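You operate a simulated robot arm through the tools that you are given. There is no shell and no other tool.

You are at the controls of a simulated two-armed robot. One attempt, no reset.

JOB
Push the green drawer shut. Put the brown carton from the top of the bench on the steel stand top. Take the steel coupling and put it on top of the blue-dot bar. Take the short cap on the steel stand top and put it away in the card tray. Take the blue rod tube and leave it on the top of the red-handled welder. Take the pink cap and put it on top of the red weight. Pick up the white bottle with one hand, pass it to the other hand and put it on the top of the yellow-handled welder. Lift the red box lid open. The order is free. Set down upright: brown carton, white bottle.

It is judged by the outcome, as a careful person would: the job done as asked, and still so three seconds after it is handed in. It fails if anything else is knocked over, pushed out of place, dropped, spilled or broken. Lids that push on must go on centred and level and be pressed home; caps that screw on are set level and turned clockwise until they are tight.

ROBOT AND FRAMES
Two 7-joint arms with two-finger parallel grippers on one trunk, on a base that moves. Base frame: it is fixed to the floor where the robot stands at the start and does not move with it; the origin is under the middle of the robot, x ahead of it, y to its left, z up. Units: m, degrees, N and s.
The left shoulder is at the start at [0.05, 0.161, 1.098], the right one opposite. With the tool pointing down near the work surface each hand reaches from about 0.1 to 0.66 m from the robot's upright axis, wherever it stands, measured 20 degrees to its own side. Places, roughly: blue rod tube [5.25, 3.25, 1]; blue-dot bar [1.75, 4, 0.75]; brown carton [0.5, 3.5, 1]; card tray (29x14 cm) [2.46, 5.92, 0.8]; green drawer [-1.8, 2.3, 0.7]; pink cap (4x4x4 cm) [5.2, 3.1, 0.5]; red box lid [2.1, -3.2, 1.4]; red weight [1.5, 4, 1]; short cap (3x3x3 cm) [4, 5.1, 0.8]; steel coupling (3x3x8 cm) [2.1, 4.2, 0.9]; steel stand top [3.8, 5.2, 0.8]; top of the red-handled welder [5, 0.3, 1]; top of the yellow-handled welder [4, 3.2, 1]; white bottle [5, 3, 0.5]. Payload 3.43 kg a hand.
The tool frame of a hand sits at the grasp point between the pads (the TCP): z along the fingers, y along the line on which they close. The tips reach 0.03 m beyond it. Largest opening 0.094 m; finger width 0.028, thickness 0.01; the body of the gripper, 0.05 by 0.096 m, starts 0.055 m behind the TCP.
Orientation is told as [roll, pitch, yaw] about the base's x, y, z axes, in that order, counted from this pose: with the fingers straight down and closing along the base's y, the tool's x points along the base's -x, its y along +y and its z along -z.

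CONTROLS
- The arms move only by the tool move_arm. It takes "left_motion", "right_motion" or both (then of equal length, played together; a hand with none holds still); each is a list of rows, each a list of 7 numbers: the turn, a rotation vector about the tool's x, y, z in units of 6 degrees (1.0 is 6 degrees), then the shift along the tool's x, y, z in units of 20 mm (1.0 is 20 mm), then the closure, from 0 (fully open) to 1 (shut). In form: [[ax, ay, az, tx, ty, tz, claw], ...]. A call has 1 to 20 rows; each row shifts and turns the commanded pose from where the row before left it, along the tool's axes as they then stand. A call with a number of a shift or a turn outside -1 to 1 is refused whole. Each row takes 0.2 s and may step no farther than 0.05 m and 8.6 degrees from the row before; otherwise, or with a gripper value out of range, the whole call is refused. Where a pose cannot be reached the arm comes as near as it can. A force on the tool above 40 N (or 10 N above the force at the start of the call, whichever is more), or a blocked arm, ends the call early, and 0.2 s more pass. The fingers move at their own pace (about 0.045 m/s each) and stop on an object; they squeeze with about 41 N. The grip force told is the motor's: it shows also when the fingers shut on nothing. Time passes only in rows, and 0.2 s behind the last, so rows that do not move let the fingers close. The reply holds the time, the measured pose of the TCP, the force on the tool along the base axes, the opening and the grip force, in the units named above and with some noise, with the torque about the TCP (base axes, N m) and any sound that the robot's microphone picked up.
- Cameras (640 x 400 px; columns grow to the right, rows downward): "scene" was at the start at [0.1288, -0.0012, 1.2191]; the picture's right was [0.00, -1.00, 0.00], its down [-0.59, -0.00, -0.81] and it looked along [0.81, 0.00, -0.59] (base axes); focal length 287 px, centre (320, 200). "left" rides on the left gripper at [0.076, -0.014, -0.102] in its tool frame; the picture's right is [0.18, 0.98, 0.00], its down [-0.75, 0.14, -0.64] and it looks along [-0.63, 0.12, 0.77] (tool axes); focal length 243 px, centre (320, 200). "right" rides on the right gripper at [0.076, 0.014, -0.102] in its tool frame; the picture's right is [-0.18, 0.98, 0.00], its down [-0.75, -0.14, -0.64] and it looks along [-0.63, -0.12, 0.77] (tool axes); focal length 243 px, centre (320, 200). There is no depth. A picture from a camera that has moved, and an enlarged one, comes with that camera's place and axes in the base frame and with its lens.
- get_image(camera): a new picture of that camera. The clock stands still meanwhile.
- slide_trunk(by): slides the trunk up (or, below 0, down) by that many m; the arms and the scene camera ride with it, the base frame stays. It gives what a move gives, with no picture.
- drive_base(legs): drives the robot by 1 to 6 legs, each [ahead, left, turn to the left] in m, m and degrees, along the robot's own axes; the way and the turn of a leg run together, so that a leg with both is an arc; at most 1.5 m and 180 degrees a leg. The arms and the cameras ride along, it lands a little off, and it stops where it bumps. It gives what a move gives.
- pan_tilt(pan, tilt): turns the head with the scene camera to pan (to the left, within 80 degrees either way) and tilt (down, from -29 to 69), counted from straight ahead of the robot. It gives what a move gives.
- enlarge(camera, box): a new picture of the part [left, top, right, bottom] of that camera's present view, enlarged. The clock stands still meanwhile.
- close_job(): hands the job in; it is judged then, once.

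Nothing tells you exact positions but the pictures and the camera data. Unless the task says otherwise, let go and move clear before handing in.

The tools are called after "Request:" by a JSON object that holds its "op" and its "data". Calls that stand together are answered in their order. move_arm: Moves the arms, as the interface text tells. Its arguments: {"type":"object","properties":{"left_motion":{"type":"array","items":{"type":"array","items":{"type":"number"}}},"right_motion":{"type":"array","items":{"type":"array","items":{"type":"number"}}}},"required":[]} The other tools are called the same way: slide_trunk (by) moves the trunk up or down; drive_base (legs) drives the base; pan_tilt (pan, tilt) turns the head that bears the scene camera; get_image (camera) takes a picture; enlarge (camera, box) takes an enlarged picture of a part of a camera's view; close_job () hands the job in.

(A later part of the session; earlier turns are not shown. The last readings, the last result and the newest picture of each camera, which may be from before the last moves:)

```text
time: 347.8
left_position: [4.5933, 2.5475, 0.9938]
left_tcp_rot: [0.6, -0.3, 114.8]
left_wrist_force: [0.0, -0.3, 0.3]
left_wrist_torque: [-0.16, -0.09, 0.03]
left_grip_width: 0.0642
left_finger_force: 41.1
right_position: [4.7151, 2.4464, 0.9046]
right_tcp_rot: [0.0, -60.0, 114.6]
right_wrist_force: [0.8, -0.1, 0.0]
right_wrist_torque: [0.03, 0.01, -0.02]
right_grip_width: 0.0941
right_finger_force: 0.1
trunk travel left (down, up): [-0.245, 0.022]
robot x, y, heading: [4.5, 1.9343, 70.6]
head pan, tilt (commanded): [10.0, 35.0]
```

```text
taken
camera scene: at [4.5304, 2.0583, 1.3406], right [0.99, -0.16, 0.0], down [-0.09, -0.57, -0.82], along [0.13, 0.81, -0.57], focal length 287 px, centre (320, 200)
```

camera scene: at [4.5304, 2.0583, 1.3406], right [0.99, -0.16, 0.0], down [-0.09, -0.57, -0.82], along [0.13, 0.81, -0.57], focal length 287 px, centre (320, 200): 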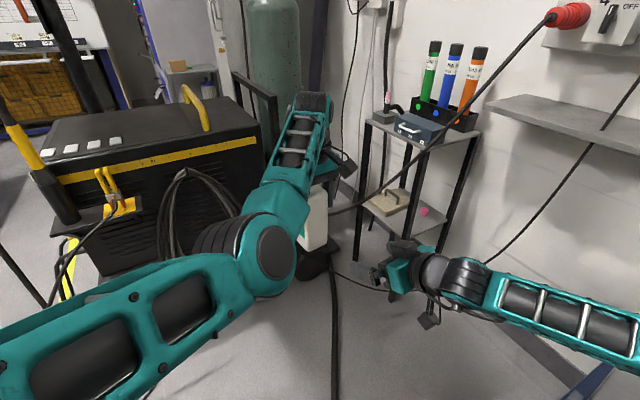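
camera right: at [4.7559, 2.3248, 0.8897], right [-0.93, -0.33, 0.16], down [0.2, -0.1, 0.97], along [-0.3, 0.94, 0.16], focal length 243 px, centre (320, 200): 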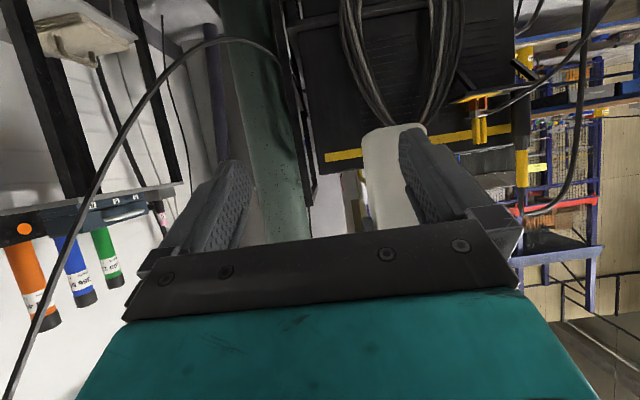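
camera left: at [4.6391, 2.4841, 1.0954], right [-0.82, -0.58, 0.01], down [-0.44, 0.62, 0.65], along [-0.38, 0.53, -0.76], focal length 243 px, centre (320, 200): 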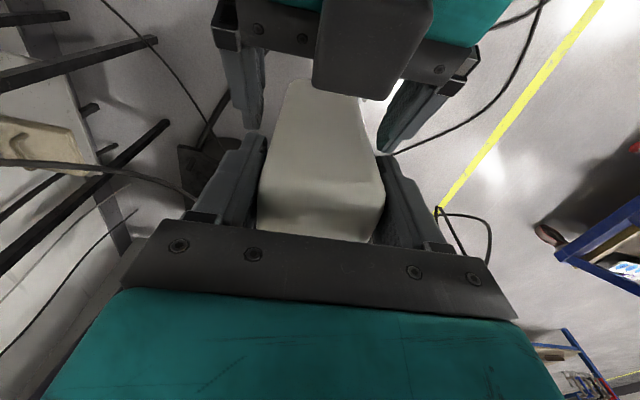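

Handover done. Next: raise the bottle and retract the right hand to the right and up, before approaching the yellow welder's south side.

Request:
{"op": "move_arm", "data": {"right_motion": [[0, 0, 0, -0.126, -0.159, -0.958, 0], [0, 0, 0, -0.126, -0.159, -0.958, 0], [0, 0, 0, -0.126, -0.159, -0.958, 0], [0, 0, 0, -0.126, -0.159, -0.958, 0], [0, 0, 0, -0.126, -0.159, -0.958, 0], [0, 0, 0, -0.126, -0.159, -0.958, 0], [0, 0, 0, -0.126, -0.159, -0.958, 0], [0, 0, 0, -0.126, -0.159, -0.958, 0], [0, 0, 0, -0.126, -0.159, -0.958, 0], [0, 0, 0, -0.126, -0.159, -0.958, 0], [0, 0, 0, -0.126, -0.159, -0.958, 0], [0, 0, 0, -0.126, -0.159, -0.958, 0], [0, 0, 0, -0.126, -0.159, -0.958, 0], [0, 0, 0, -0.126, -0.159, -0.958, 0], [0, 0, 0, -0.126, -0.159, -0.958, 0], [0, 0, 0, -0.126, -0.159, -0.958, 0], [0, 0, 0, -0.126, -0.159, -0.958, 0]], "left_motion": [[0, 0, 0, 0, 0, 0, 1], [0, 0, 0, 0, 0, -0.4, 1], [0, 0, 0, 0, 0, -0.6, 1], [0, 0, 0, 0, 0, -0.6, 1], [0, 0, 0, 0, 0, -0.6, 1], [0, 0, 0, 0, 0, -0.6, 1], [0, 0, 0, 0, 0, -0.6, 1], [0, 0, 0, 0, 0, -0.6, 1], [0, 0, 0, 0, 0, -0.6, 1], [0, 0, 0, 0, 0, -0.6, 1], [0, 0, 0, 0, 0, -0.6, 1], [0, 0, 0, 0, 0, -0.6, 1], [0, 0, 0, 0, 0, -0.6, 1], [0, 0, 0, 0, 0, -0.4, 1], [0, 0, 0, 0, 0, 0, 1], [0, 0, 0, 0, 0, 0, 1], [0, 0, 0, 0, 0, 0, 1]]}}

Request:
{"op": "get_image", "data": {"camera": "scene"}}

Request:
{"op": "get_image", "data": {"camera": "left"}}

```text
time: 351.4
left_position: [4.5947, 2.5456, 1.1406]
left_tcp_rot: [0.6, -0.4, 114.9]
left_wrist_force: [-0.6, 0.4, -8.1]
left_wrist_torque: [-0.2, -0.1, -0.01]
left_grip_width: 0.0642
left_finger_force: 41.1
right_position: [4.842, 2.2692, 1.0693]
right_tcp_rot: [0.1, -60.1, 114.6]
right_wrist_force: [0.3, 0.0, 0.1]
right_wrist_torque: [0.02, 0.0, -0.02]
right_grip_width: 0.0938
right_finger_force: 0.0
right hand out of reach, approached as far as the arm can: row 15, 16, 17
trunk travel left (down, up): [-0.245, 0.022]
robot x, y, heading: [4.5069, 1.9349, 70.8]
head pan, tilt (commanded): [10.0, 35.0]
```

```text
taken
camera scene: at [4.5302, 2.0585, 1.3406], right [0.99, -0.16, 0.0], down [-0.09, -0.57, -0.82], along [0.13, 0.81, -0.57], focal length 287 px, centre (320, 200)
```

scene: 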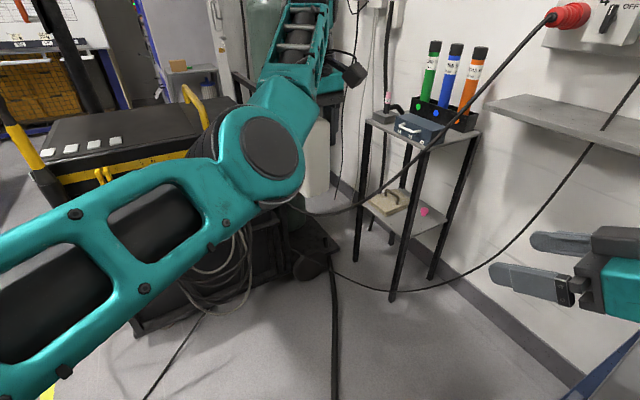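

```text
taken
camera left: at [4.6405, 2.4825, 1.2437], right [-0.82, -0.58, 0.01], down [-0.44, 0.62, 0.65], along [-0.38, 0.53, -0.76], focal length 243 px, centre (320, 200)
```

left: 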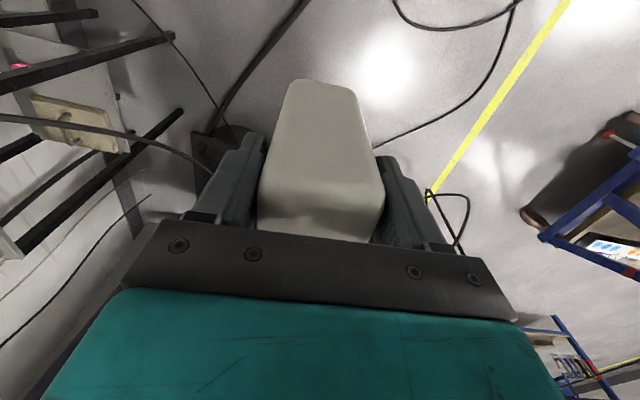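

The left hand carries the bottle (≈8 N). Now turning toward the welder and moving closer.

Request:
{"op": "drive_base", "data": {"legs": [[0, 0.05, 24], [0.5, 0.05, 0]]}}

Request:
{"op": "pan_tilt", "data": {"pan": 25, "tilt": 30}}

Request:
{"op": "get_image", "data": {"camera": "scene"}}

Request:
{"op": "get_image", "data": {"camera": "left"}}

```text
time: 355.6
left_position: [4.1711, 3.0149, 1.1413]
left_tcp_rot: [0.6, -0.4, 140.5]
left_wrist_force: [0.5, 0.2, -6.3]
left_wrist_torque: [-0.09, -0.16, 0.03]
left_grip_width: 0.0641
left_finger_force: 41.1
right_position: [4.5151, 2.8722, 1.069]
right_tcp_rot: [0.0, -59.9, 140.3]
right_wrist_force: [0.5, 0.1, 0.2]
right_wrist_torque: [-0.03, -0.01, -0.02]
right_grip_width: 0.0942
right_finger_force: 0.1
trunk travel left (down, up): [-0.245, 0.022]
robot x, y, heading: [4.3515, 2.4224, 96.5]
head pan, tilt (commanded): [10.0, 35.0]
```

```text
time: 356.3
left_position: [4.1711, 3.0139, 1.1403]
left_tcp_rot: [0.6, -0.4, 140.4]
left_wrist_force: [-0.6, -0.1, -7.3]
left_wrist_torque: [-0.12, -0.13, -0.04]
left_grip_width: 0.0642
left_finger_force: 41.1
right_position: [4.5145, 2.8721, 1.0702]
right_tcp_rot: [0.0, -60.1, 140.4]
right_wrist_force: [1.3, 0.3, -0.5]
right_wrist_torque: [0.01, 0.04, -0.01]
right_grip_width: 0.094
right_finger_force: 0.1
trunk travel left (down, up): [-0.245, 0.022]
robot x, y, heading: [4.3506, 2.4237, 96.6]
head pan, tilt (commanded): [25.0, 30.0]
```

```text
taken
camera scene: at [4.3017, 2.5388, 1.3483], right [0.85, 0.52, 0.0], down [0.26, -0.43, -0.87], along [-0.45, 0.74, -0.5], focal length 287 px, centre (320, 200)
```

scene: 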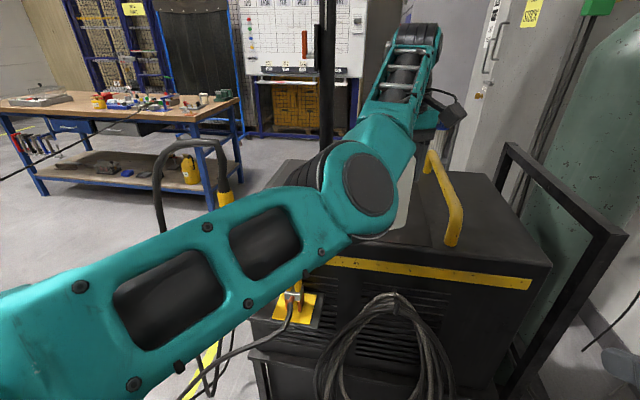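

```text
taken
camera left: at [4.2399, 2.9768, 1.2434], right [-0.48, -0.88, 0.01], down [-0.66, 0.37, 0.65], along [-0.57, 0.31, -0.76], focal length 243 px, centre (320, 200)
```

left: 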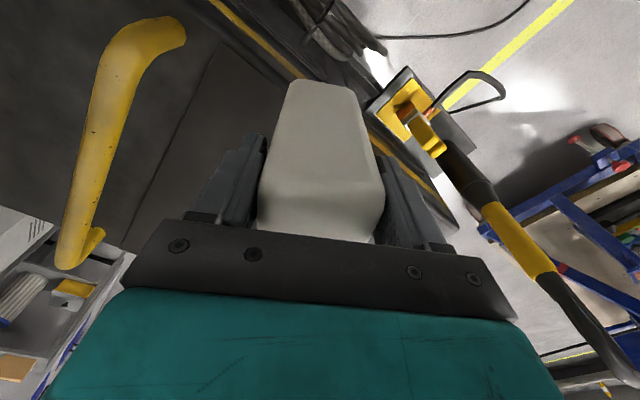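

Welder top is at z≈0.955 with its south edge near y≈3.0; I'll drive 10 cm forward and 3 cm left to bring the bottle over the clear area between stickers and handle.

Request:
{"op": "drive_base", "data": {"legs": [[0.105, 0.03, 0]]}}

Request:
{"op": "get_image", "data": {"camera": "left"}}

Request:
{"op": "get_image", "data": {"camera": "right"}}

Request:
{"op": "get_image", "data": {"camera": "scene"}}

```text
time: 357.5
left_position: [4.1274, 3.11, 1.1399]
left_tcp_rot: [0.6, -0.5, 140.8]
left_wrist_force: [-0.2, 0.8, -8.2]
left_wrist_torque: [-0.12, -0.14, -0.01]
left_grip_width: 0.0643
left_finger_force: 40.9
right_position: [4.4709, 2.9696, 1.0692]
right_tcp_rot: [-0.1, -60.0, 140.5]
right_wrist_force: [-0.2, 0.3, -0.3]
right_wrist_torque: [0.0, -0.02, 0.05]
right_grip_width: 0.094
right_finger_force: 0.1
trunk travel left (down, up): [-0.245, 0.022]
robot x, y, heading: [4.3152, 2.5156, 96.7]
head pan, tilt (commanded): [25.0, 30.0]
```

```text
taken
camera left: at [4.1957, 3.0732, 1.2431], right [-0.48, -0.88, 0.01], down [-0.67, 0.37, 0.65], along [-0.57, 0.3, -0.76], focal length 243 px, centre (320, 200)
```

left: 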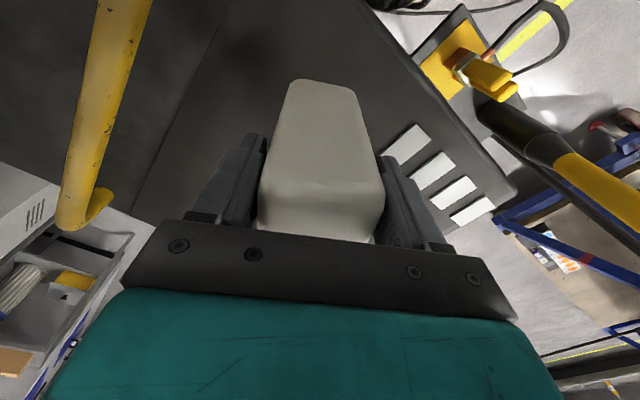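

```text
taken
camera right: at [4.5609, 2.8776, 1.0538], right [-0.7, -0.7, 0.16], down [0.23, 0.0, 0.97], along [-0.68, 0.71, 0.16], focal length 243 px, centre (320, 200)
```

right: 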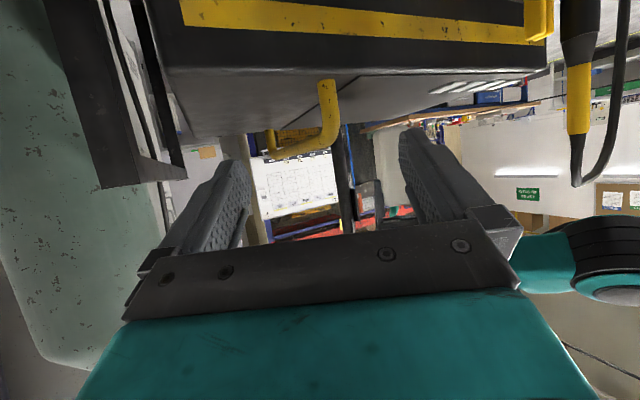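

```text
taken
camera scene: at [4.2594, 2.6355, 1.3482], right [0.85, 0.53, 0.0], down [0.26, -0.43, -0.87], along [-0.46, 0.74, -0.5], focal length 287 px, centre (320, 200)
```

scene: 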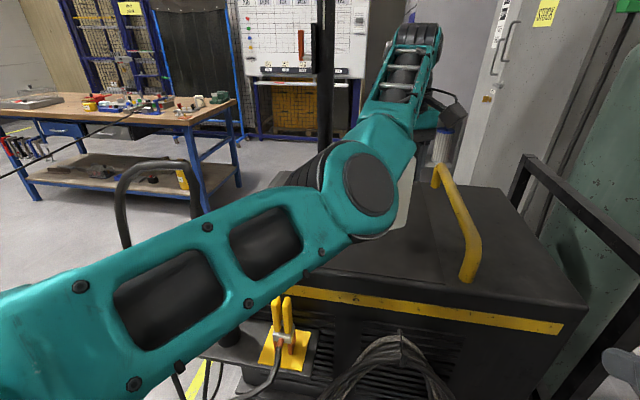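

The bottle is over the clear part of the welder top. Lowering it, then creeping to contact.

Request:
{"op": "move_arm", "data": {"left_motion": [[0, 0, 0, 0, 0, 0.5, 1], [0, 0, 0, 0, 0, 0.7, 1], [0, 0, 0, 0, 0, 0.7, 1], [0, 0, 0, 0, 0, 0.3, 1], [0, 0, 0, 0, 0, 0, 1]]}}

Request:
{"op": "get_image", "data": {"camera": "left"}}

Request:
{"op": "get_image", "data": {"camera": "right"}}

```text
time: 358.7
left_position: [4.1242, 3.1085, 1.0974]
left_tcp_rot: [0.6, -0.4, 140.8]
left_wrist_force: [-0.1, -0.8, -6.4]
left_wrist_torque: [-0.12, -0.13, -0.04]
left_grip_width: 0.0644
left_finger_force: 41.0
right_position: [4.4714, 2.9693, 1.0699]
right_tcp_rot: [0.0, -60.2, 140.6]
right_wrist_force: [-0.2, 0.2, 0.3]
right_wrist_torque: [-0.01, -0.03, -0.03]
right_grip_width: 0.0939
right_finger_force: 0.1
trunk travel left (down, up): [-0.245, 0.022]
robot x, y, heading: [4.3132, 2.5197, 96.7]
head pan, tilt (commanded): [25.0, 30.0]
```

```text
taken
camera left: at [4.1935, 3.0726, 1.1997], right [-0.48, -0.88, 0.01], down [-0.66, 0.37, 0.65], along [-0.57, 0.3, -0.76], focal length 243 px, centre (320, 200)
```

left: 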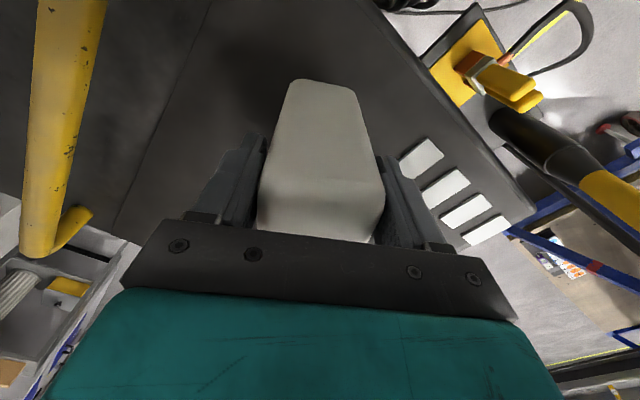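

```text
taken
camera right: at [4.5612, 2.8769, 1.054], right [-0.7, -0.7, 0.16], down [0.23, -0.01, 0.97], along [-0.68, 0.71, 0.16], focal length 243 px, centre (320, 200)
```

right: 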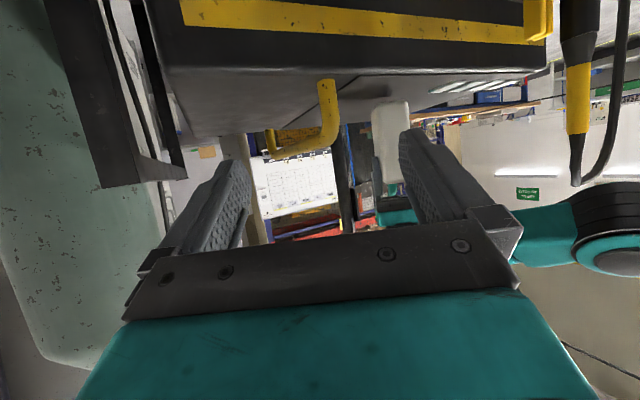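

The right camera gives a side view of the bottle; zooming to check its uprightness and gap.

Request:
{"op": "enlarge", "data": {"camera": "right", "box": [330, 60, 450, 220]}}

```text
2.50 times, centred on (390, 140) of right
camera zoom: at [4.5612, 2.8769, 1.054], right [-0.7, -0.7, 0.16], down [0.23, -0.01, 0.97], along [-0.68, 0.71, 0.16], focal length 606 px, centre (145, 350)
```

zoom: 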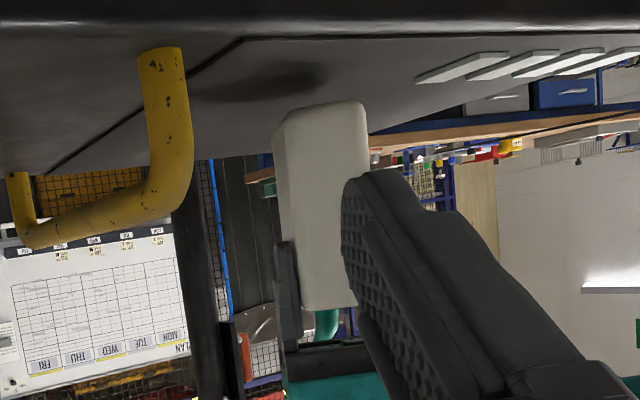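

The bottle looks upright within ~2°. Creeping down in small steps to find contact.

Request:
{"op": "move_arm", "data": {"left_motion": [[0, 0, 0, 0, 0, 0.3, 1], [0, 0, 0, 0, 0, 0.25, 1], [0, 0, 0, 0, 0, 0.15, 1], [0, 0, 0, 0, 0, 0, 1]]}}

Request:
{"op": "enlarge", "data": {"camera": "right", "box": [330, 60, 450, 220]}}

```text
time: 359.7
left_position: [4.1266, 3.1098, 1.0829]
left_tcp_rot: [0.6, -0.4, 140.7]
left_wrist_force: [-0.5, 0.1, -7.0]
left_wrist_torque: [-0.11, -0.17, 0.03]
left_grip_width: 0.0645
left_finger_force: 40.1
right_position: [4.4708, 2.9686, 1.07]
right_tcp_rot: [0.0, -60.1, 140.6]
right_wrist_force: [-0.4, -0.4, -0.2]
right_wrist_torque: [-0.01, -0.03, -0.01]
right_grip_width: 0.094
right_finger_force: 0.1
trunk travel left (down, up): [-0.245, 0.022]
robot x, y, heading: [4.3128, 2.5173, 96.8]
head pan, tilt (commanded): [25.0, 30.0]
```

```text
2.50 times, centred on (390, 140) of right
camera zoom: at [4.5612, 2.8769, 1.054], right [-0.7, -0.7, 0.16], down [0.23, -0.01, 0.97], along [-0.68, 0.71, 0.16], focal length 606 px, centre (145, 350)
```

zoom: 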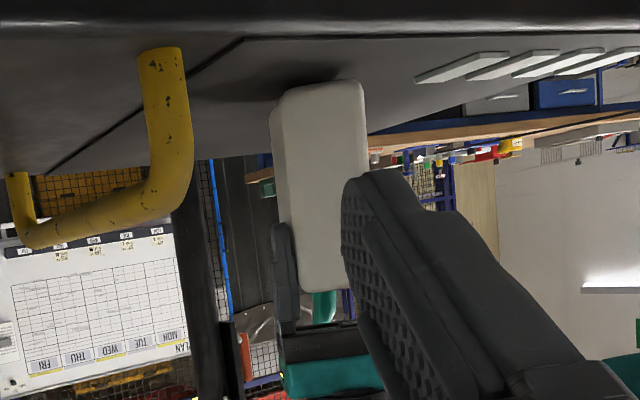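

Not yet touching; a few more millimetres.

Request:
{"op": "move_arm", "data": {"left_motion": [[0, 0, 0, 0, 0, 0.2, 1], [0, 0, 0, 0, 0, 0.2, 1], [0, 0, 0, 0, 0, 0, 1]]}}

Request:
{"op": "enlarge", "data": {"camera": "right", "box": [330, 60, 450, 220]}}

```text
time: 360.5
left_position: [4.1262, 3.108, 1.078]
left_tcp_rot: [0.3, -0.8, 140.8]
left_wrist_force: [2.1, 0.0, 8.2]
left_wrist_torque: [0.87, 0.11, -0.13]
left_grip_width: 0.0641
left_finger_force: 40.3
right_position: [4.4724, 2.9674, 1.071]
right_tcp_rot: [-0.1, -60.2, 140.6]
right_wrist_force: [0.2, -0.5, -0.1]
right_wrist_torque: [0.0, -0.02, 0.02]
right_grip_width: 0.0939
right_finger_force: 0.1
trunk travel left (down, up): [-0.245, 0.022]
robot x, y, heading: [4.3103, 2.5199, 96.7]
head pan, tilt (commanded): [25.0, 30.0]
```

```text
2.50 times, centred on (390, 140) of right
camera zoom: at [4.5618, 2.8756, 1.0547], right [-0.7, -0.7, 0.16], down [0.23, -0.01, 0.97], along [-0.68, 0.71, 0.17], focal length 606 px, centre (145, 350)
```

zoom: 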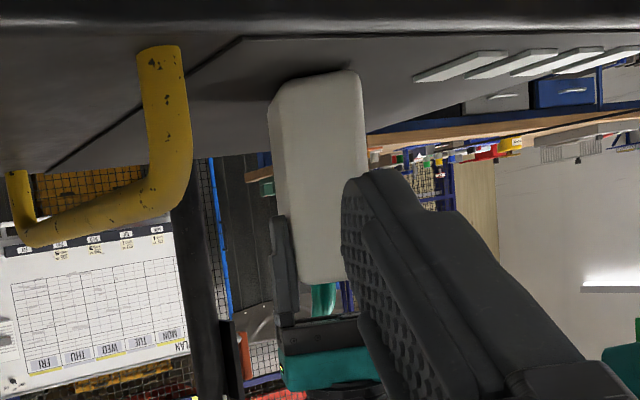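

Contact at one base corner, so the bottle leans ~2°. I'll raise 5 mm, level it by 2° in each axis, and touch down again.

Request:
{"op": "move_arm", "data": {"left_motion": [[0, 0, 0, 0, 0, -0.35, 1], [0.33, -0.4, 0, 0, 0, 0, 1], [0, 0, 0, 0, 0, 0.2, 1], [0, 0, 0, 0, 0, 0, 1]]}}

Request:
{"op": "move_arm", "data": {"left_motion": [[0, 0, 0, 0, 0, 0.15, 1], [0, 0, 0, 0, 0, 0.1, 1], [0, 0, 0, 0, 0, 0, 1]]}}

Request:
{"op": "enlarge", "data": {"camera": "right", "box": [330, 60, 450, 220]}}

```text
time: 361.5
left_position: [4.127, 3.1095, 1.0779]
left_tcp_rot: [-1.3, -2.8, 140.7]
left_wrist_force: [0.1, 0.1, -7.3]
left_wrist_torque: [-0.12, -0.15, 0.0]
left_grip_width: 0.0645
left_finger_force: 41.4
right_position: [4.4715, 2.9694, 1.0695]
right_tcp_rot: [0.1, -60.0, 140.6]
right_wrist_force: [1.1, -0.2, 0.2]
right_wrist_torque: [0.0, 0.0, 0.0]
right_grip_width: 0.0939
right_finger_force: 0.0
trunk travel left (down, up): [-0.245, 0.022]
robot x, y, heading: [4.3128, 2.5192, 96.4]
head pan, tilt (commanded): [25.0, 30.0]
```

```text
time: 362.3
left_position: [4.1254, 3.1079, 1.079]
left_tcp_rot: [-1.6, -3.2, 140.8]
left_wrist_force: [-0.6, 0.7, 14.8]
left_wrist_torque: [-0.72, -0.03, -0.03]
left_grip_width: 0.0642
left_finger_force: 40.7
right_position: [4.4725, 2.968, 1.0699]
right_tcp_rot: [-0.3, -60.2, 140.6]
right_wrist_force: [0.0, 0.3, 0.0]
right_wrist_torque: [-0.01, 0.02, 0.01]
right_grip_width: 0.0939
right_finger_force: 0.0
trunk travel left (down, up): [-0.245, 0.022]
robot x, y, heading: [4.3116, 2.5176, 96.7]
head pan, tilt (commanded): [25.0, 30.0]
```

```text
2.50 times, centred on (390, 140) of right
camera zoom: at [4.5616, 2.8754, 1.0549], right [-0.7, -0.7, 0.16], down [0.23, -0.01, 0.97], along [-0.68, 0.71, 0.17], focal length 606 px, centre (145, 350)
```

zoom: 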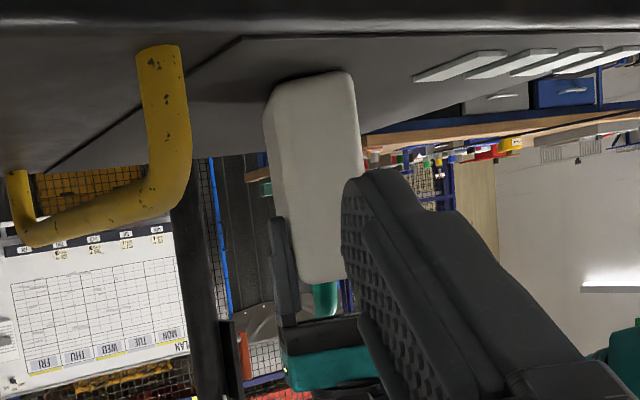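

Slightly over-corrected; going back half of it and touching down again.

Request:
{"op": "move_arm", "data": {"left_motion": [[0, 0, 0, 0, 0, -0.3, 1], [-0.16, 0.18, 0, 0, 0, 0, 1], [0, 0, 0, 0, 0, 0.15, 1], [0, 0, 0, 0, 0, 0.08, 1], [0, 0, 0, 0, 0, 0, 1]]}}

```text
time: 363.5
left_position: [4.1267, 3.107, 1.0769]
left_tcp_rot: [-0.5, -1.9, 140.8]
left_wrist_force: [1.3, -3.8, 10.0]
left_wrist_torque: [-0.14, 0.95, 0.18]
left_grip_width: 0.0642
left_finger_force: 40.5
right_position: [4.4716, 2.9667, 1.0707]
right_tcp_rot: [-0.2, -60.2, 140.7]
right_wrist_force: [0.3, 0.0, -0.4]
right_wrist_torque: [-0.01, -0.01, 0.01]
right_grip_width: 0.094
right_finger_force: 0.1
trunk travel left (down, up): [-0.245, 0.022]
robot x, y, heading: [4.314, 2.5182, 96.9]
head pan, tilt (commanded): [25.0, 30.0]
```

Close to level now (contact flips between corners with <1°). Releasing gently.

Request:
{"op": "move_arm", "data": {"left_motion": [[0, 0, 0, 0, 0, 0, 0.6], [0, 0, 0, 0, 0, 0, 0.32], [0, 0, 0, 0, 0, 0, 0.28], [0, 0, 0, 0, 0, 0, 0.2], [0, 0, 0, 0, 0, 0, 0.1], [0, 0, 0, 0, 0, 0, 0], [0, 0, 0, 0, 0, 0, 0]]}}

Request:
{"op": "enlarge", "data": {"camera": "right", "box": [330, 60, 450, 220]}}

Request:
{"op": "get_image", "data": {"camera": "left"}}

```text
time: 365.1
left_position: [4.126, 3.1076, 1.0748]
left_tcp_rot: [-0.5, -1.8, 140.7]
left_wrist_force: [0.3, 0.4, 0.5]
left_wrist_torque: [-0.01, 0.02, -0.03]
left_grip_width: 0.0941
left_finger_force: 0.1
right_position: [4.4721, 2.9687, 1.0699]
right_tcp_rot: [-0.2, -60.1, 140.5]
right_wrist_force: [-0.2, 0.5, -0.3]
right_wrist_torque: [-0.01, 0.03, -0.04]
right_grip_width: 0.0939
right_finger_force: 0.0
trunk travel left (down, up): [-0.245, 0.022]
robot x, y, heading: [4.3117, 2.5179, 96.8]
head pan, tilt (commanded): [25.0, 30.0]
```

```text
2.50 times, centred on (390, 140) of right
camera zoom: at [4.5614, 2.8764, 1.0542], right [-0.7, -0.7, 0.16], down [0.23, -0.01, 0.97], along [-0.68, 0.71, 0.16], focal length 606 px, centre (145, 350)
```

zoom: 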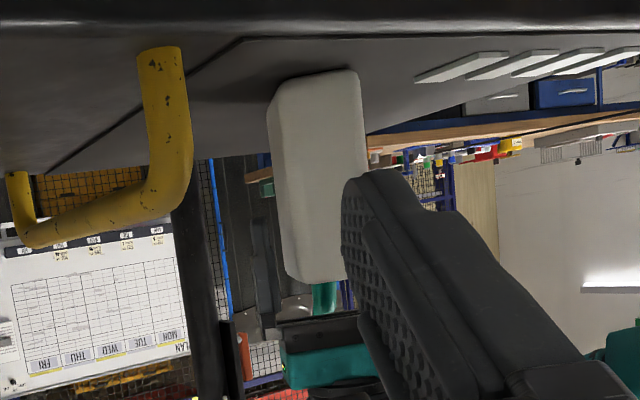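

```text
taken
camera left: at [4.1958, 3.0685, 1.1759], right [-0.48, -0.88, -0.01], down [-0.66, 0.35, 0.66], along [-0.58, 0.33, -0.75], focal length 243 px, centre (320, 200)
```

left: 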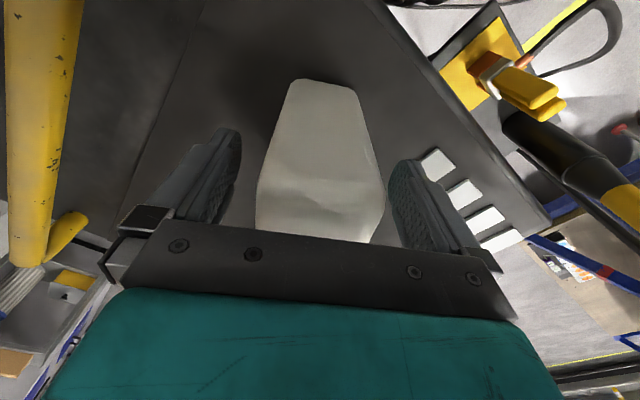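

The bottle stands on the welder top. Raising the left hand straight up.

Request:
{"op": "move_arm", "data": {"left_motion": [[0, 0, 0, 0, 0, -0.4, 0], [0, 0, 0, 0, 0, -0.7, 0], [0, 0, 0, 0, 0, -1, 0], [0, 0, 0, 0, 0, -1, 0], [0, 0, 0, 0, 0, -1, 0], [0, 0, 0, 0, 0, -1, 0], [0, 0, 0, 0, 0, -1, 0]]}}

Request:
{"op": "get_image", "data": {"camera": "left"}}

Request:
{"op": "get_image", "data": {"camera": "right"}}

```text
time: 366.7
left_position: [4.1275, 3.1101, 1.1979]
left_tcp_rot: [-0.3, -1.8, 140.7]
left_wrist_force: [0.2, -0.4, 0.1]
left_wrist_torque: [-0.03, 0.01, 0.03]
left_grip_width: 0.0941
left_finger_force: 0.1
left hand out of reach, approached as far as the arm can: row 4
right_position: [4.4726, 2.9677, 1.0692]
right_tcp_rot: [-0.1, -60.1, 140.6]
right_wrist_force: [0.5, -0.5, -0.8]
right_wrist_torque: [-0.01, -0.01, 0.0]
right_grip_width: 0.0941
right_finger_force: 0.0
trunk travel left (down, up): [-0.245, 0.022]
robot x, y, heading: [4.3119, 2.5215, 97.0]
head pan, tilt (commanded): [25.0, 30.0]
```

```text
taken
camera left: at [4.1976, 3.0692, 1.2978], right [-0.48, -0.88, -0.01], down [-0.66, 0.35, 0.66], along [-0.58, 0.33, -0.75], focal length 243 px, centre (320, 200)
```

left: 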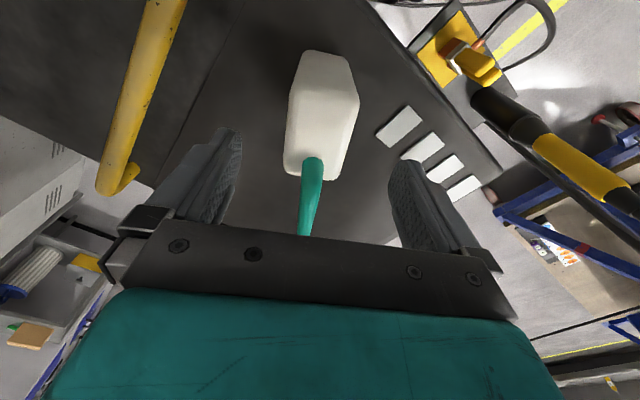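

```text
taken
camera right: at [4.5613, 2.8762, 1.0543], right [-0.7, -0.7, 0.16], down [0.23, -0.01, 0.97], along [-0.68, 0.71, 0.16], focal length 243 px, centre (320, 200)
```

right: 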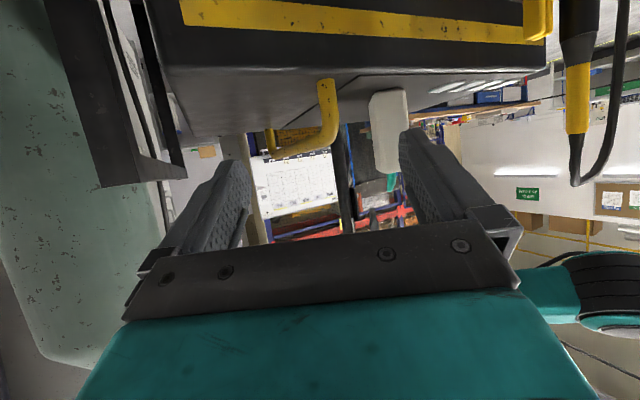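

Bottle delivered upright. Now the pink cap: I'll back away, and raise the left hand high so it stays clear of the rack when I lower the trunk.

Request:
{"op": "drive_base", "data": {"legs": [[-0.32, 0, 0]]}}

Request:
{"op": "move_arm", "data": {"left_motion": [[0, 0, 0.8, 0, 0, -1, 0], [0, 0, 0.8, 0, 0, -1, 0], [0, 0, 0.8, 0, 0, -1, 0], [0, 0, 0.8, 0, 0, -1, 0], [0, 0, 0.8, 0, 0, -1, 0], [0, 0, 0.8, 0, 0, -1, 0], [0, 0, 0.8, 0, 0, -1, 0], [0, 0, 0.8, 0, 0, -1, 0], [0, 0, 0.8, 0, 0, 0, 0]], "right_motion": [[0.852, 0, 0.492, 0, 0, 0, 0], [0.852, 0, 0.492, 0, 0, 0, 0], [0.852, 0, 0.492, 0, 0, 0, 0], [0.852, 0, 0.492, 0, 0, 0, 0], [0, 0, 0, 0, 0, 0, 0], [0, 0, 0, 0, 0, 0, 0], [0, 0, 0, 0, 0, 0, 0], [0, 0, 0, 0, 0, 0, 0], [0, 0, 0, 0, 0, 0, 0]]}}

Request:
{"op": "get_image", "data": {"camera": "scene"}}

```text
time: 368.9
left_position: [4.1621, 2.7905, 1.1976]
left_tcp_rot: [-0.4, -1.9, 141.1]
left_wrist_force: [-0.5, -0.2, -0.5]
left_wrist_torque: [0.01, 0.01, 0.0]
left_grip_width: 0.0939
left_finger_force: 0.1
right_position: [4.5075, 2.6505, 1.0702]
right_tcp_rot: [-0.1, -60.0, 141.0]
right_wrist_force: [-0.1, -0.6, 0.7]
right_wrist_torque: [0.02, -0.01, 0.01]
right_grip_width: 0.0942
right_finger_force: 0.0
trunk travel left (down, up): [-0.245, 0.022]
robot x, y, heading: [4.3507, 2.2009, 96.9]
head pan, tilt (commanded): [25.0, 30.0]
```

```text
time: 370.9
left_position: [4.154, 2.7341, 1.3439]
left_tcp_rot: [0.9, -1.7, 97.7]
left_wrist_force: [0.5, 0.7, 0.0]
left_wrist_torque: [0.03, -0.03, 0.01]
left_grip_width: 0.0942
left_finger_force: 0.0
left hand out of reach, approached as far as the arm can: row 3, 4, 5, 6, 7, 8
right_position: [4.5074, 2.6515, 1.0711]
right_tcp_rot: [0.1, -60.1, 117.4]
right_wrist_force: [-1.2, -0.2, 0.4]
right_wrist_torque: [0.01, 0.01, 0.01]
right_grip_width: 0.094
right_finger_force: 0.1
trunk travel left (down, up): [-0.245, 0.022]
robot x, y, heading: [4.3459, 2.2029, 97.3]
head pan, tilt (commanded): [25.0, 30.0]
```

```text
taken
camera scene: at [4.2983, 2.316, 1.3485], right [0.85, 0.53, 0.0], down [0.27, -0.42, -0.87], along [-0.46, 0.73, -0.5], focal length 287 px, centre (320, 200)
```

scene: 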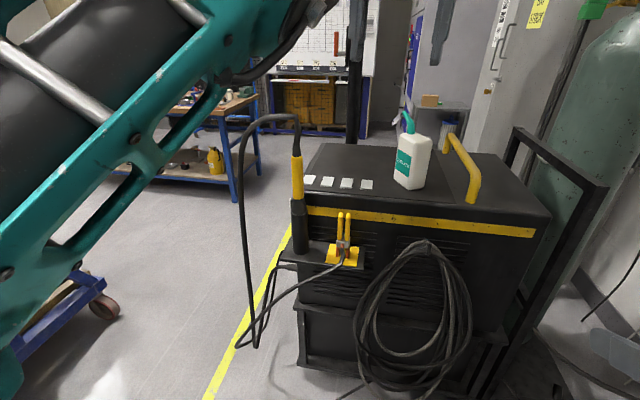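

The bottle stands fine. Lowering the trunk and driving to the rack's right side again.

Request:
{"op": "slide_trunk", "data": {"by": -0.24}}

Request:
{"op": "drive_base", "data": {"legs": [[0, 0, -22], [0.1, -0.32, 0]]}}

Request:
{"op": "pan_tilt", "data": {"pan": 0, "tilt": 35}}

Request:
{"op": "get_image", "data": {"camera": "scene"}}

```text
time: 373.4
left_position: [4.1527, 2.7347, 1.1048]
left_tcp_rot: [0.9, -1.6, 97.9]
left_wrist_force: [-0.2, -0.5, -0.8]
left_wrist_torque: [-0.02, -0.03, 0.02]
left_grip_width: 0.0942
left_finger_force: 0.1
right_position: [4.5066, 2.6516, 0.831]
right_tcp_rot: [0.0, -60.1, 117.4]
right_wrist_force: [-0.3, 0.4, -0.3]
right_wrist_torque: [0.0, -0.03, 0.0]
right_grip_width: 0.0941
right_finger_force: 0.1
trunk travel left (down, up): [-0.005, 0.262]
robot x, y, heading: [4.3486, 2.2016, 97.2]
head pan, tilt (commanded): [25.0, 30.0]
```

```text
time: 377.9
left_position: [4.6985, 2.7839, 1.1033]
left_tcp_rot: [0.9, -1.6, 75.4]
left_wrist_force: [0.6, 0.4, 0.2]
left_wrist_torque: [0.01, -0.02, 0.01]
left_grip_width: 0.094
left_finger_force: 0.1
right_position: [4.9944, 2.5724, 0.8301]
right_tcp_rot: [0.0, -60.1, 95.0]
right_wrist_force: [-0.5, -0.6, 0.2]
right_wrist_torque: [-0.02, 0.03, -0.03]
right_grip_width: 0.0941
right_finger_force: 0.1
trunk travel left (down, up): [-0.005, 0.262]
robot x, y, heading: [4.677, 2.2134, 74.5]
head pan, tilt (commanded): [25.0, 30.0]
```

```text
time: 378.8
left_position: [4.6982, 2.7841, 1.1032]
left_tcp_rot: [0.9, -1.6, 75.5]
left_wrist_force: [-1.2, 0.4, -0.9]
left_wrist_torque: [0.0, 0.0, -0.02]
left_grip_width: 0.0938
left_finger_force: 0.1
right_position: [4.9945, 2.573, 0.8299]
right_tcp_rot: [0.0, -60.0, 94.9]
right_wrist_force: [-0.2, 0.5, -0.4]
right_wrist_torque: [0.03, 0.01, 0.03]
right_grip_width: 0.0941
right_finger_force: 0.1
trunk travel left (down, up): [-0.005, 0.262]
robot x, y, heading: [4.676, 2.2117, 74.8]
head pan, tilt (commanded): [0.0, 35.0]
```

```text
taken
camera scene: at [4.7115, 2.3375, 1.1007], right [0.96, -0.26, 0.0], down [-0.15, -0.55, -0.82], along [0.22, 0.79, -0.57], focal length 287 px, centre (320, 200)
```

scene: 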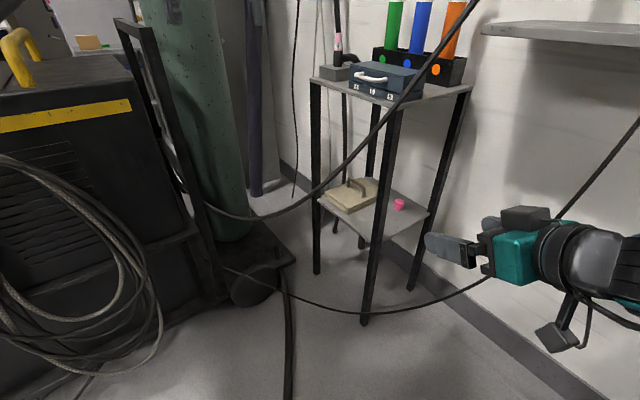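

The view is much clearer with the left arm up. Moving forward beside the rack, then lowering the right hand.

Request:
{"op": "drive_base", "data": {"legs": [[0.22, 0, 0], [0.09, -0.05, 0]]}}

Request:
{"op": "move_arm", "data": {"right_motion": [[0, 0, 0, 0.96, -0.252, 0.089, 0], [0, 0, 0, 0.96, -0.252, 0.089, 0], [0, 0, 0, 0.96, -0.252, 0.089, 0], [0, 0, 0, 0.96, -0.252, 0.089, 0], [0, 0, 0, 0.96, -0.252, 0.089, 0], [0, 0, 0, 0.96, -0.252, 0.089, 0], [0, 0, 0, 0.96, -0.252, 0.089, 0], [0, 0, 0, 0.96, -0.252, 0.089, 0], [0, 0, 0, 0.96, -0.252, 0.089, 0], [0, 0, 0, 0.96, -0.252, 0.089, 0]]}}

Request:
{"op": "get_image", "data": {"camera": "scene"}}

Request:
{"op": "get_image", "data": {"camera": "right"}}

```text
time: 381.3
left_position: [4.8255, 3.0765, 1.1041]
left_tcp_rot: [0.8, -1.5, 75.7]
left_wrist_force: [0.2, 0.4, 0.3]
left_wrist_torque: [0.01, -0.01, 0.01]
left_grip_width: 0.0941
left_finger_force: 0.0
right_position: [5.1236, 2.8654, 0.83]
right_tcp_rot: [-0.1, -60.0, 95.1]
right_wrist_force: [-0.1, -0.4, 0.9]
right_wrist_torque: [0.0, 0.01, 0.04]
right_grip_width: 0.0938
right_finger_force: 0.0
trunk travel left (down, up): [-0.005, 0.262]
robot x, y, heading: [4.8042, 2.5064, 75.1]
head pan, tilt (commanded): [0.0, 35.0]
```

```text
time: 383.5
left_position: [4.8248, 3.0752, 1.1029]
left_tcp_rot: [0.9, -1.6, 75.8]
left_wrist_force: [0.6, -0.2, -0.6]
left_wrist_torque: [-0.02, -0.02, 0.01]
left_grip_width: 0.0943
left_finger_force: 0.0
right_position: [5.1808, 2.7901, 0.6541]
right_tcp_rot: [0.0, -60.2, 95.1]
right_wrist_force: [0.2, 0.7, 0.2]
right_wrist_torque: [0.01, 0.03, 0.03]
right_grip_width: 0.0939
right_finger_force: 0.0
trunk travel left (down, up): [-0.005, 0.262]
robot x, y, heading: [4.8049, 2.51, 75.0]
head pan, tilt (commanded): [0.0, 35.0]
```

```text
taken
camera scene: at [4.8412, 2.6297, 1.1007], right [0.97, -0.26, 0.0], down [-0.15, -0.55, -0.82], along [0.21, 0.79, -0.57], focal length 287 px, centre (320, 200)
```

scene: 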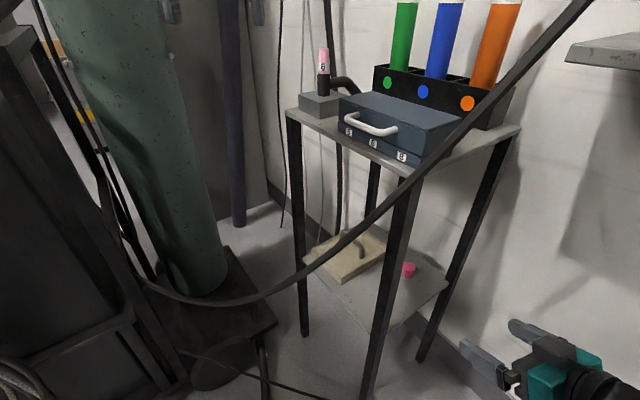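

```text
taken
camera right: at [5.1784, 2.6614, 0.6388], right [-0.99, 0.0, 0.16], down [0.16, -0.17, 0.97], along [0.03, 0.99, 0.17], focal length 243 px, centre (320, 200)
```

right: 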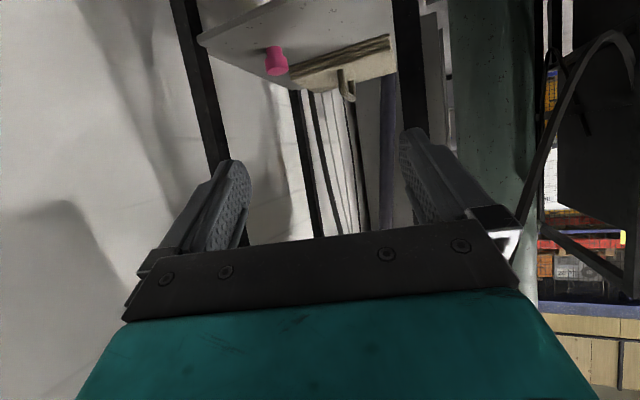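

The pink cap is visible, 7 cm right of the hand's axis. A final small base move, then I'll line up.

Request:
{"op": "drive_base", "data": {"legs": [[0.065, -0.035, 0]]}}

Request:
{"op": "get_image", "data": {"camera": "right"}}

```text
time: 384.5
left_position: [4.8762, 3.1274, 1.1039]
left_tcp_rot: [0.9, -1.6, 75.6]
left_wrist_force: [0.1, -0.4, -0.1]
left_wrist_torque: [-0.03, -0.01, 0.03]
left_grip_width: 0.094
left_finger_force: 0.1
right_position: [5.2303, 2.8419, 0.6538]
right_tcp_rot: [0.0, -60.1, 95.0]
right_wrist_force: [-0.6, 0.0, 0.4]
right_wrist_torque: [-0.02, -0.01, 0.01]
right_grip_width: 0.0941
right_finger_force: 0.2
trunk travel left (down, up): [-0.005, 0.262]
robot x, y, heading: [4.8556, 2.5588, 74.9]
head pan, tilt (commanded): [0.0, 35.0]
```

```text
taken
camera right: at [5.2283, 2.7134, 0.639], right [-0.99, 0.0, 0.16], down [0.16, -0.17, 0.97], along [0.03, 0.99, 0.16], focal length 243 px, centre (320, 200)
```

right: 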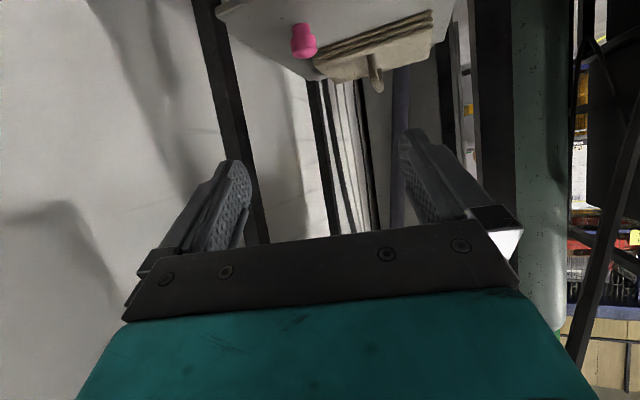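

Cap at [5.227, 3.105], 19 mm right of the axis. Lowering to shelf height and advancing.

Request:
{"op": "move_arm", "data": {"right_motion": [[0, 0, 0, 0.866, -0.119, 0.5, 0.15], [0, 0, 0, 0.866, -0.119, 0.5, 0.15], [0, 0, 0, 0.866, -0.119, 0.5, 0.15], [0, 0, 0, 0.866, -0.119, 0.5, 0.15], [0, 0, 0, 0.866, -0.119, 0.5, 0.15], [0, 0, 0, 0.866, -0.119, 0.5, 0.15], [0, 0, 0, 0.866, -0.119, 0.5, 0.15], [0, 0, 0, 0.866, -0.119, 0.5, 0.15], [0, 0, 0, -0.5, 0, 0.866, 0.15], [0, 0, 0, -0.5, 0, 0.866, 0.15], [0, 0, 0, -0.5, 0, 0.866, 0.15], [0, 0, 0, -0.5, 0, 0.866, 0.15], [0, 0, 0, -0.5, 0, 0.866, 0.15], [0, 0, 0, -0.5, 0, 0.866, 0.15], [0, 0, 0, -0.5, 0, 0.866, 0.15]]}}

Request:
{"op": "get_image", "data": {"camera": "right"}}

Request:
{"op": "get_image", "data": {"camera": "scene"}}

```text
time: 387.7
left_position: [4.8759, 3.1276, 1.1042]
left_tcp_rot: [0.9, -1.6, 75.7]
left_wrist_force: [0.0, 0.2, 0.4]
left_wrist_torque: [-0.03, 0.0, -0.03]
left_grip_width: 0.094
left_finger_force: 0.0
right_position: [5.2337, 2.982, 0.4951]
right_tcp_rot: [0.0, -60.1, 95.1]
right_wrist_force: [-0.6, 0.1, -0.8]
right_wrist_torque: [0.01, 0.0, -0.01]
right_grip_width: 0.08
right_finger_force: 0.1
trunk travel left (down, up): [-0.005, 0.262]
robot x, y, heading: [4.8584, 2.5589, 75.1]
head pan, tilt (commanded): [0.0, 35.0]
```

```text
taken
camera right: at [5.2319, 2.8542, 0.4801], right [-0.99, 0.0, 0.16], down [0.16, -0.17, 0.97], along [0.03, 0.99, 0.16], focal length 243 px, centre (320, 200)
```

right: 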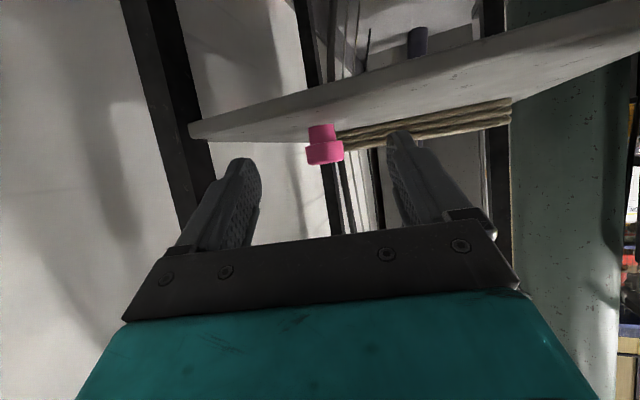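

```text
taken
camera scene: at [4.8912, 2.6817, 1.1007], right [0.97, -0.26, 0.0], down [-0.15, -0.55, -0.82], along [0.21, 0.79, -0.57], focal length 287 px, centre (320, 200)
```

scene: 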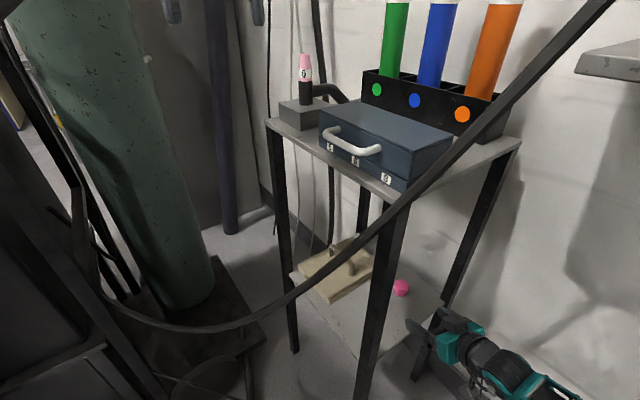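

Lined up within 4 mm; the cap spans z≈0.445–0.482. Lowering 1.7 cm and advancing around it.

Request:
{"op": "move_arm", "data": {"right_motion": [[0, 0, 0, 0.37, -0.15, 0.21, 0.15], [0, 0, 0, 0.37, 0, 0.21, 0.15], [0, 0, 0, -0.5, 0, 0.866, 0.15], [0, 0, 0, -0.5, 0, 0.866, 0.15], [0, 0, 0, -0.5, 0, 0.866, 0.15]]}}

Request:
{"op": "get_image", "data": {"camera": "right"}}

```text
time: 388.9
left_position: [4.8763, 3.1271, 1.1037]
left_tcp_rot: [1.0, -1.7, 75.6]
left_wrist_force: [-0.1, -0.4, 0.0]
left_wrist_torque: [-0.02, -0.04, 0.02]
left_grip_width: 0.0941
left_finger_force: 0.1
right_position: [5.2353, 3.0428, 0.4799]
right_tcp_rot: [-0.1, -60.0, 95.1]
right_wrist_force: [0.1, 0.4, 0.6]
right_wrist_torque: [-0.03, -0.01, 0.02]
right_grip_width: 0.0799
right_finger_force: 0.0
trunk travel left (down, up): [-0.005, 0.262]
robot x, y, heading: [4.8532, 2.5585, 74.9]
head pan, tilt (commanded): [0.0, 35.0]
```

```text
taken
camera right: at [5.2321, 2.9141, 0.4632], right [-0.99, 0.0, 0.16], down [0.16, -0.17, 0.97], along [0.03, 0.99, 0.16], focal length 243 px, centre (320, 200)
```

right: 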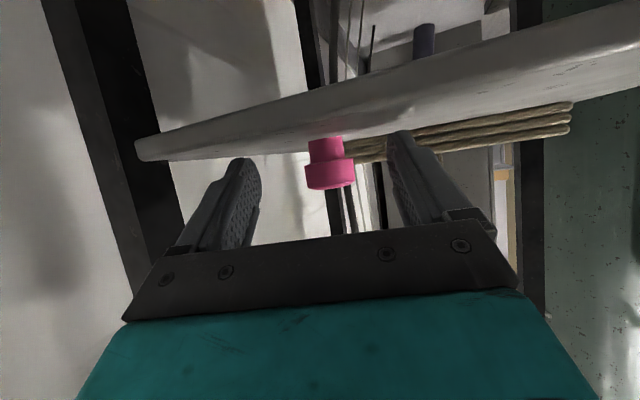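

Two more steps forward, then closing on the cap.

Request:
{"op": "move_arm", "data": {"right_motion": [[0, 0, 0, -0.5, 0.1, 0.866, 0.15], [0, 0, 0, -0.45, 0, 0.78, 0.15], [0, 0, 0, 0, 0, 0, 0.4], [0, 0, 0, 0, 0, 0, 0.6], [0, 0, 0, 0, 0, 0, 1], [0, 0, 0, 0, 0, 0, 1], [0, 0, 0, 0, 0, 0, 1]]}}

Request:
{"op": "get_image", "data": {"camera": "right"}}

```text
time: 390.5
left_position: [4.8753, 3.1273, 1.1043]
left_tcp_rot: [0.9, -1.6, 75.7]
left_wrist_force: [-0.2, 0.3, 0.2]
left_wrist_torque: [0.0, 0.01, -0.02]
left_grip_width: 0.0942
left_finger_force: 0.0
right_position: [5.231, 3.0785, 0.4804]
right_tcp_rot: [-0.1, -60.1, 95.2]
right_wrist_force: [-0.9, -0.4, 0.7]
right_wrist_torque: [0.03, 0.03, 0.01]
right_grip_width: 0.0347
right_finger_force: 41.2
trunk travel left (down, up): [-0.005, 0.262]
robot x, y, heading: [4.8596, 2.5605, 74.6]
head pan, tilt (commanded): [0.0, 35.0]
```

```text
taken
camera right: at [5.2279, 2.9515, 0.4652], right [-0.99, 0.0, 0.16], down [0.16, -0.17, 0.97], along [0.03, 0.99, 0.17], focal length 243 px, centre (320, 200)
```

right: 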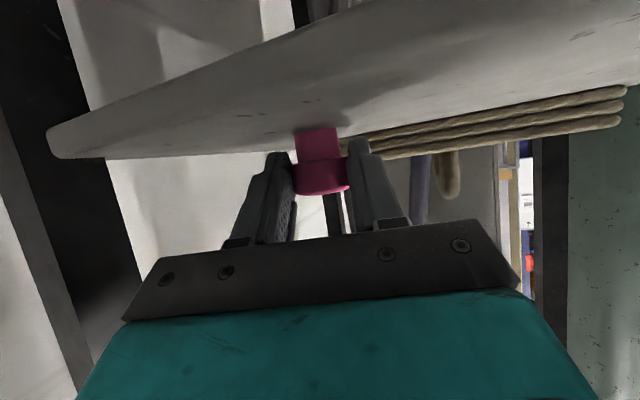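

The cap is gripped (35 mm). Lifting slightly and withdrawing.

Request:
{"op": "move_arm", "data": {"right_motion": [[0, 0, 0, -0.43, 0, -0.25, 1], [0, 0, 0, -0.6, 0, -0.35, 1], [0, 0, 0, -0.6, 0, -0.35, 1], [0, 0, 0, 0.5, 0, -0.866, 1], [0, 0, 0, 0.5, 0, -0.866, 1], [0, 0, 0, 0.5, 0, -0.866, 1], [0, 0, 0, 0.5, 0, -0.866, 1], [0, 0, 0, 0.5, 0, -0.866, 1], [0, 0, 0, 0.5, 0, -0.866, 1], [0, 0, 0, 0.5, 0, -0.866, 1], [0, 0, 0, 0.5, 0, -0.866, 1], [0, 0, 0, 0.5, 0, -0.866, 1], [0, 0, 0, 0.5, 0, -0.866, 1]]}}

Request:
{"op": "get_image", "data": {"camera": "right"}}

Request:
{"op": "get_image", "data": {"camera": "scene"}}

```text
time: 393.3
left_position: [4.8751, 3.1268, 1.1049]
left_tcp_rot: [0.9, -1.5, 75.7]
left_wrist_force: [-0.4, -0.2, 0.3]
left_wrist_torque: [0.0, 0.0, 0.02]
left_grip_width: 0.0942
left_finger_force: 0.0
right_position: [5.2453, 2.8816, 0.5163]
right_tcp_rot: [0.0, -60.1, 95.2]
right_wrist_force: [-0.5, 0.5, 0.9]
right_wrist_torque: [0.01, 0.01, -0.03]
right_grip_width: 0.0343
right_finger_force: 40.8
trunk travel left (down, up): [-0.005, 0.262]
robot x, y, heading: [4.8571, 2.5588, 75.1]
head pan, tilt (commanded): [0.0, 35.0]
```

```text
taken
camera right: at [5.2434, 2.754, 0.501], right [-0.99, 0.0, 0.16], down [0.16, -0.17, 0.97], along [0.03, 0.99, 0.17], focal length 243 px, centre (320, 200)
```

right: 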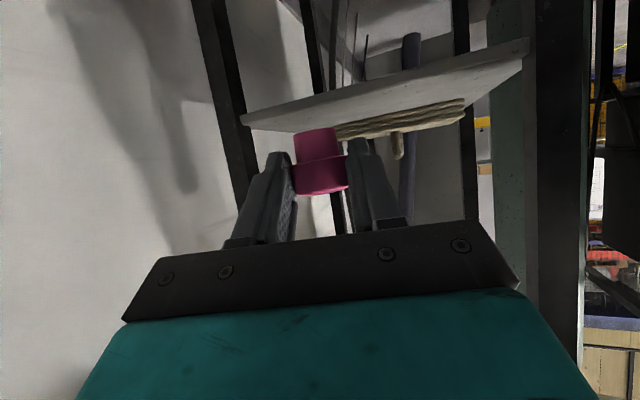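

```text
taken
camera scene: at [4.8913, 2.6816, 1.1007], right [0.97, -0.26, 0.0], down [-0.15, -0.55, -0.82], along [0.21, 0.79, -0.57], focal length 287 px, centre (320, 200)
```

scene: 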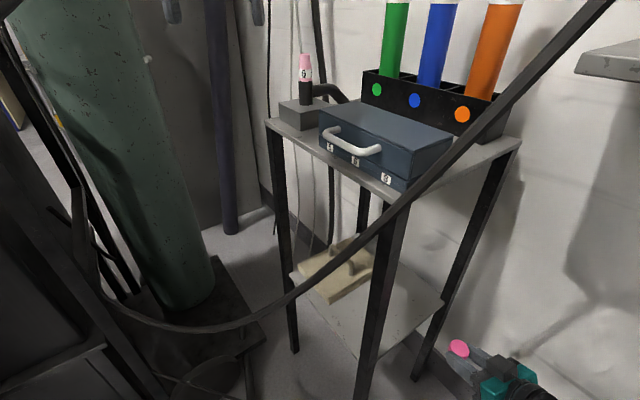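

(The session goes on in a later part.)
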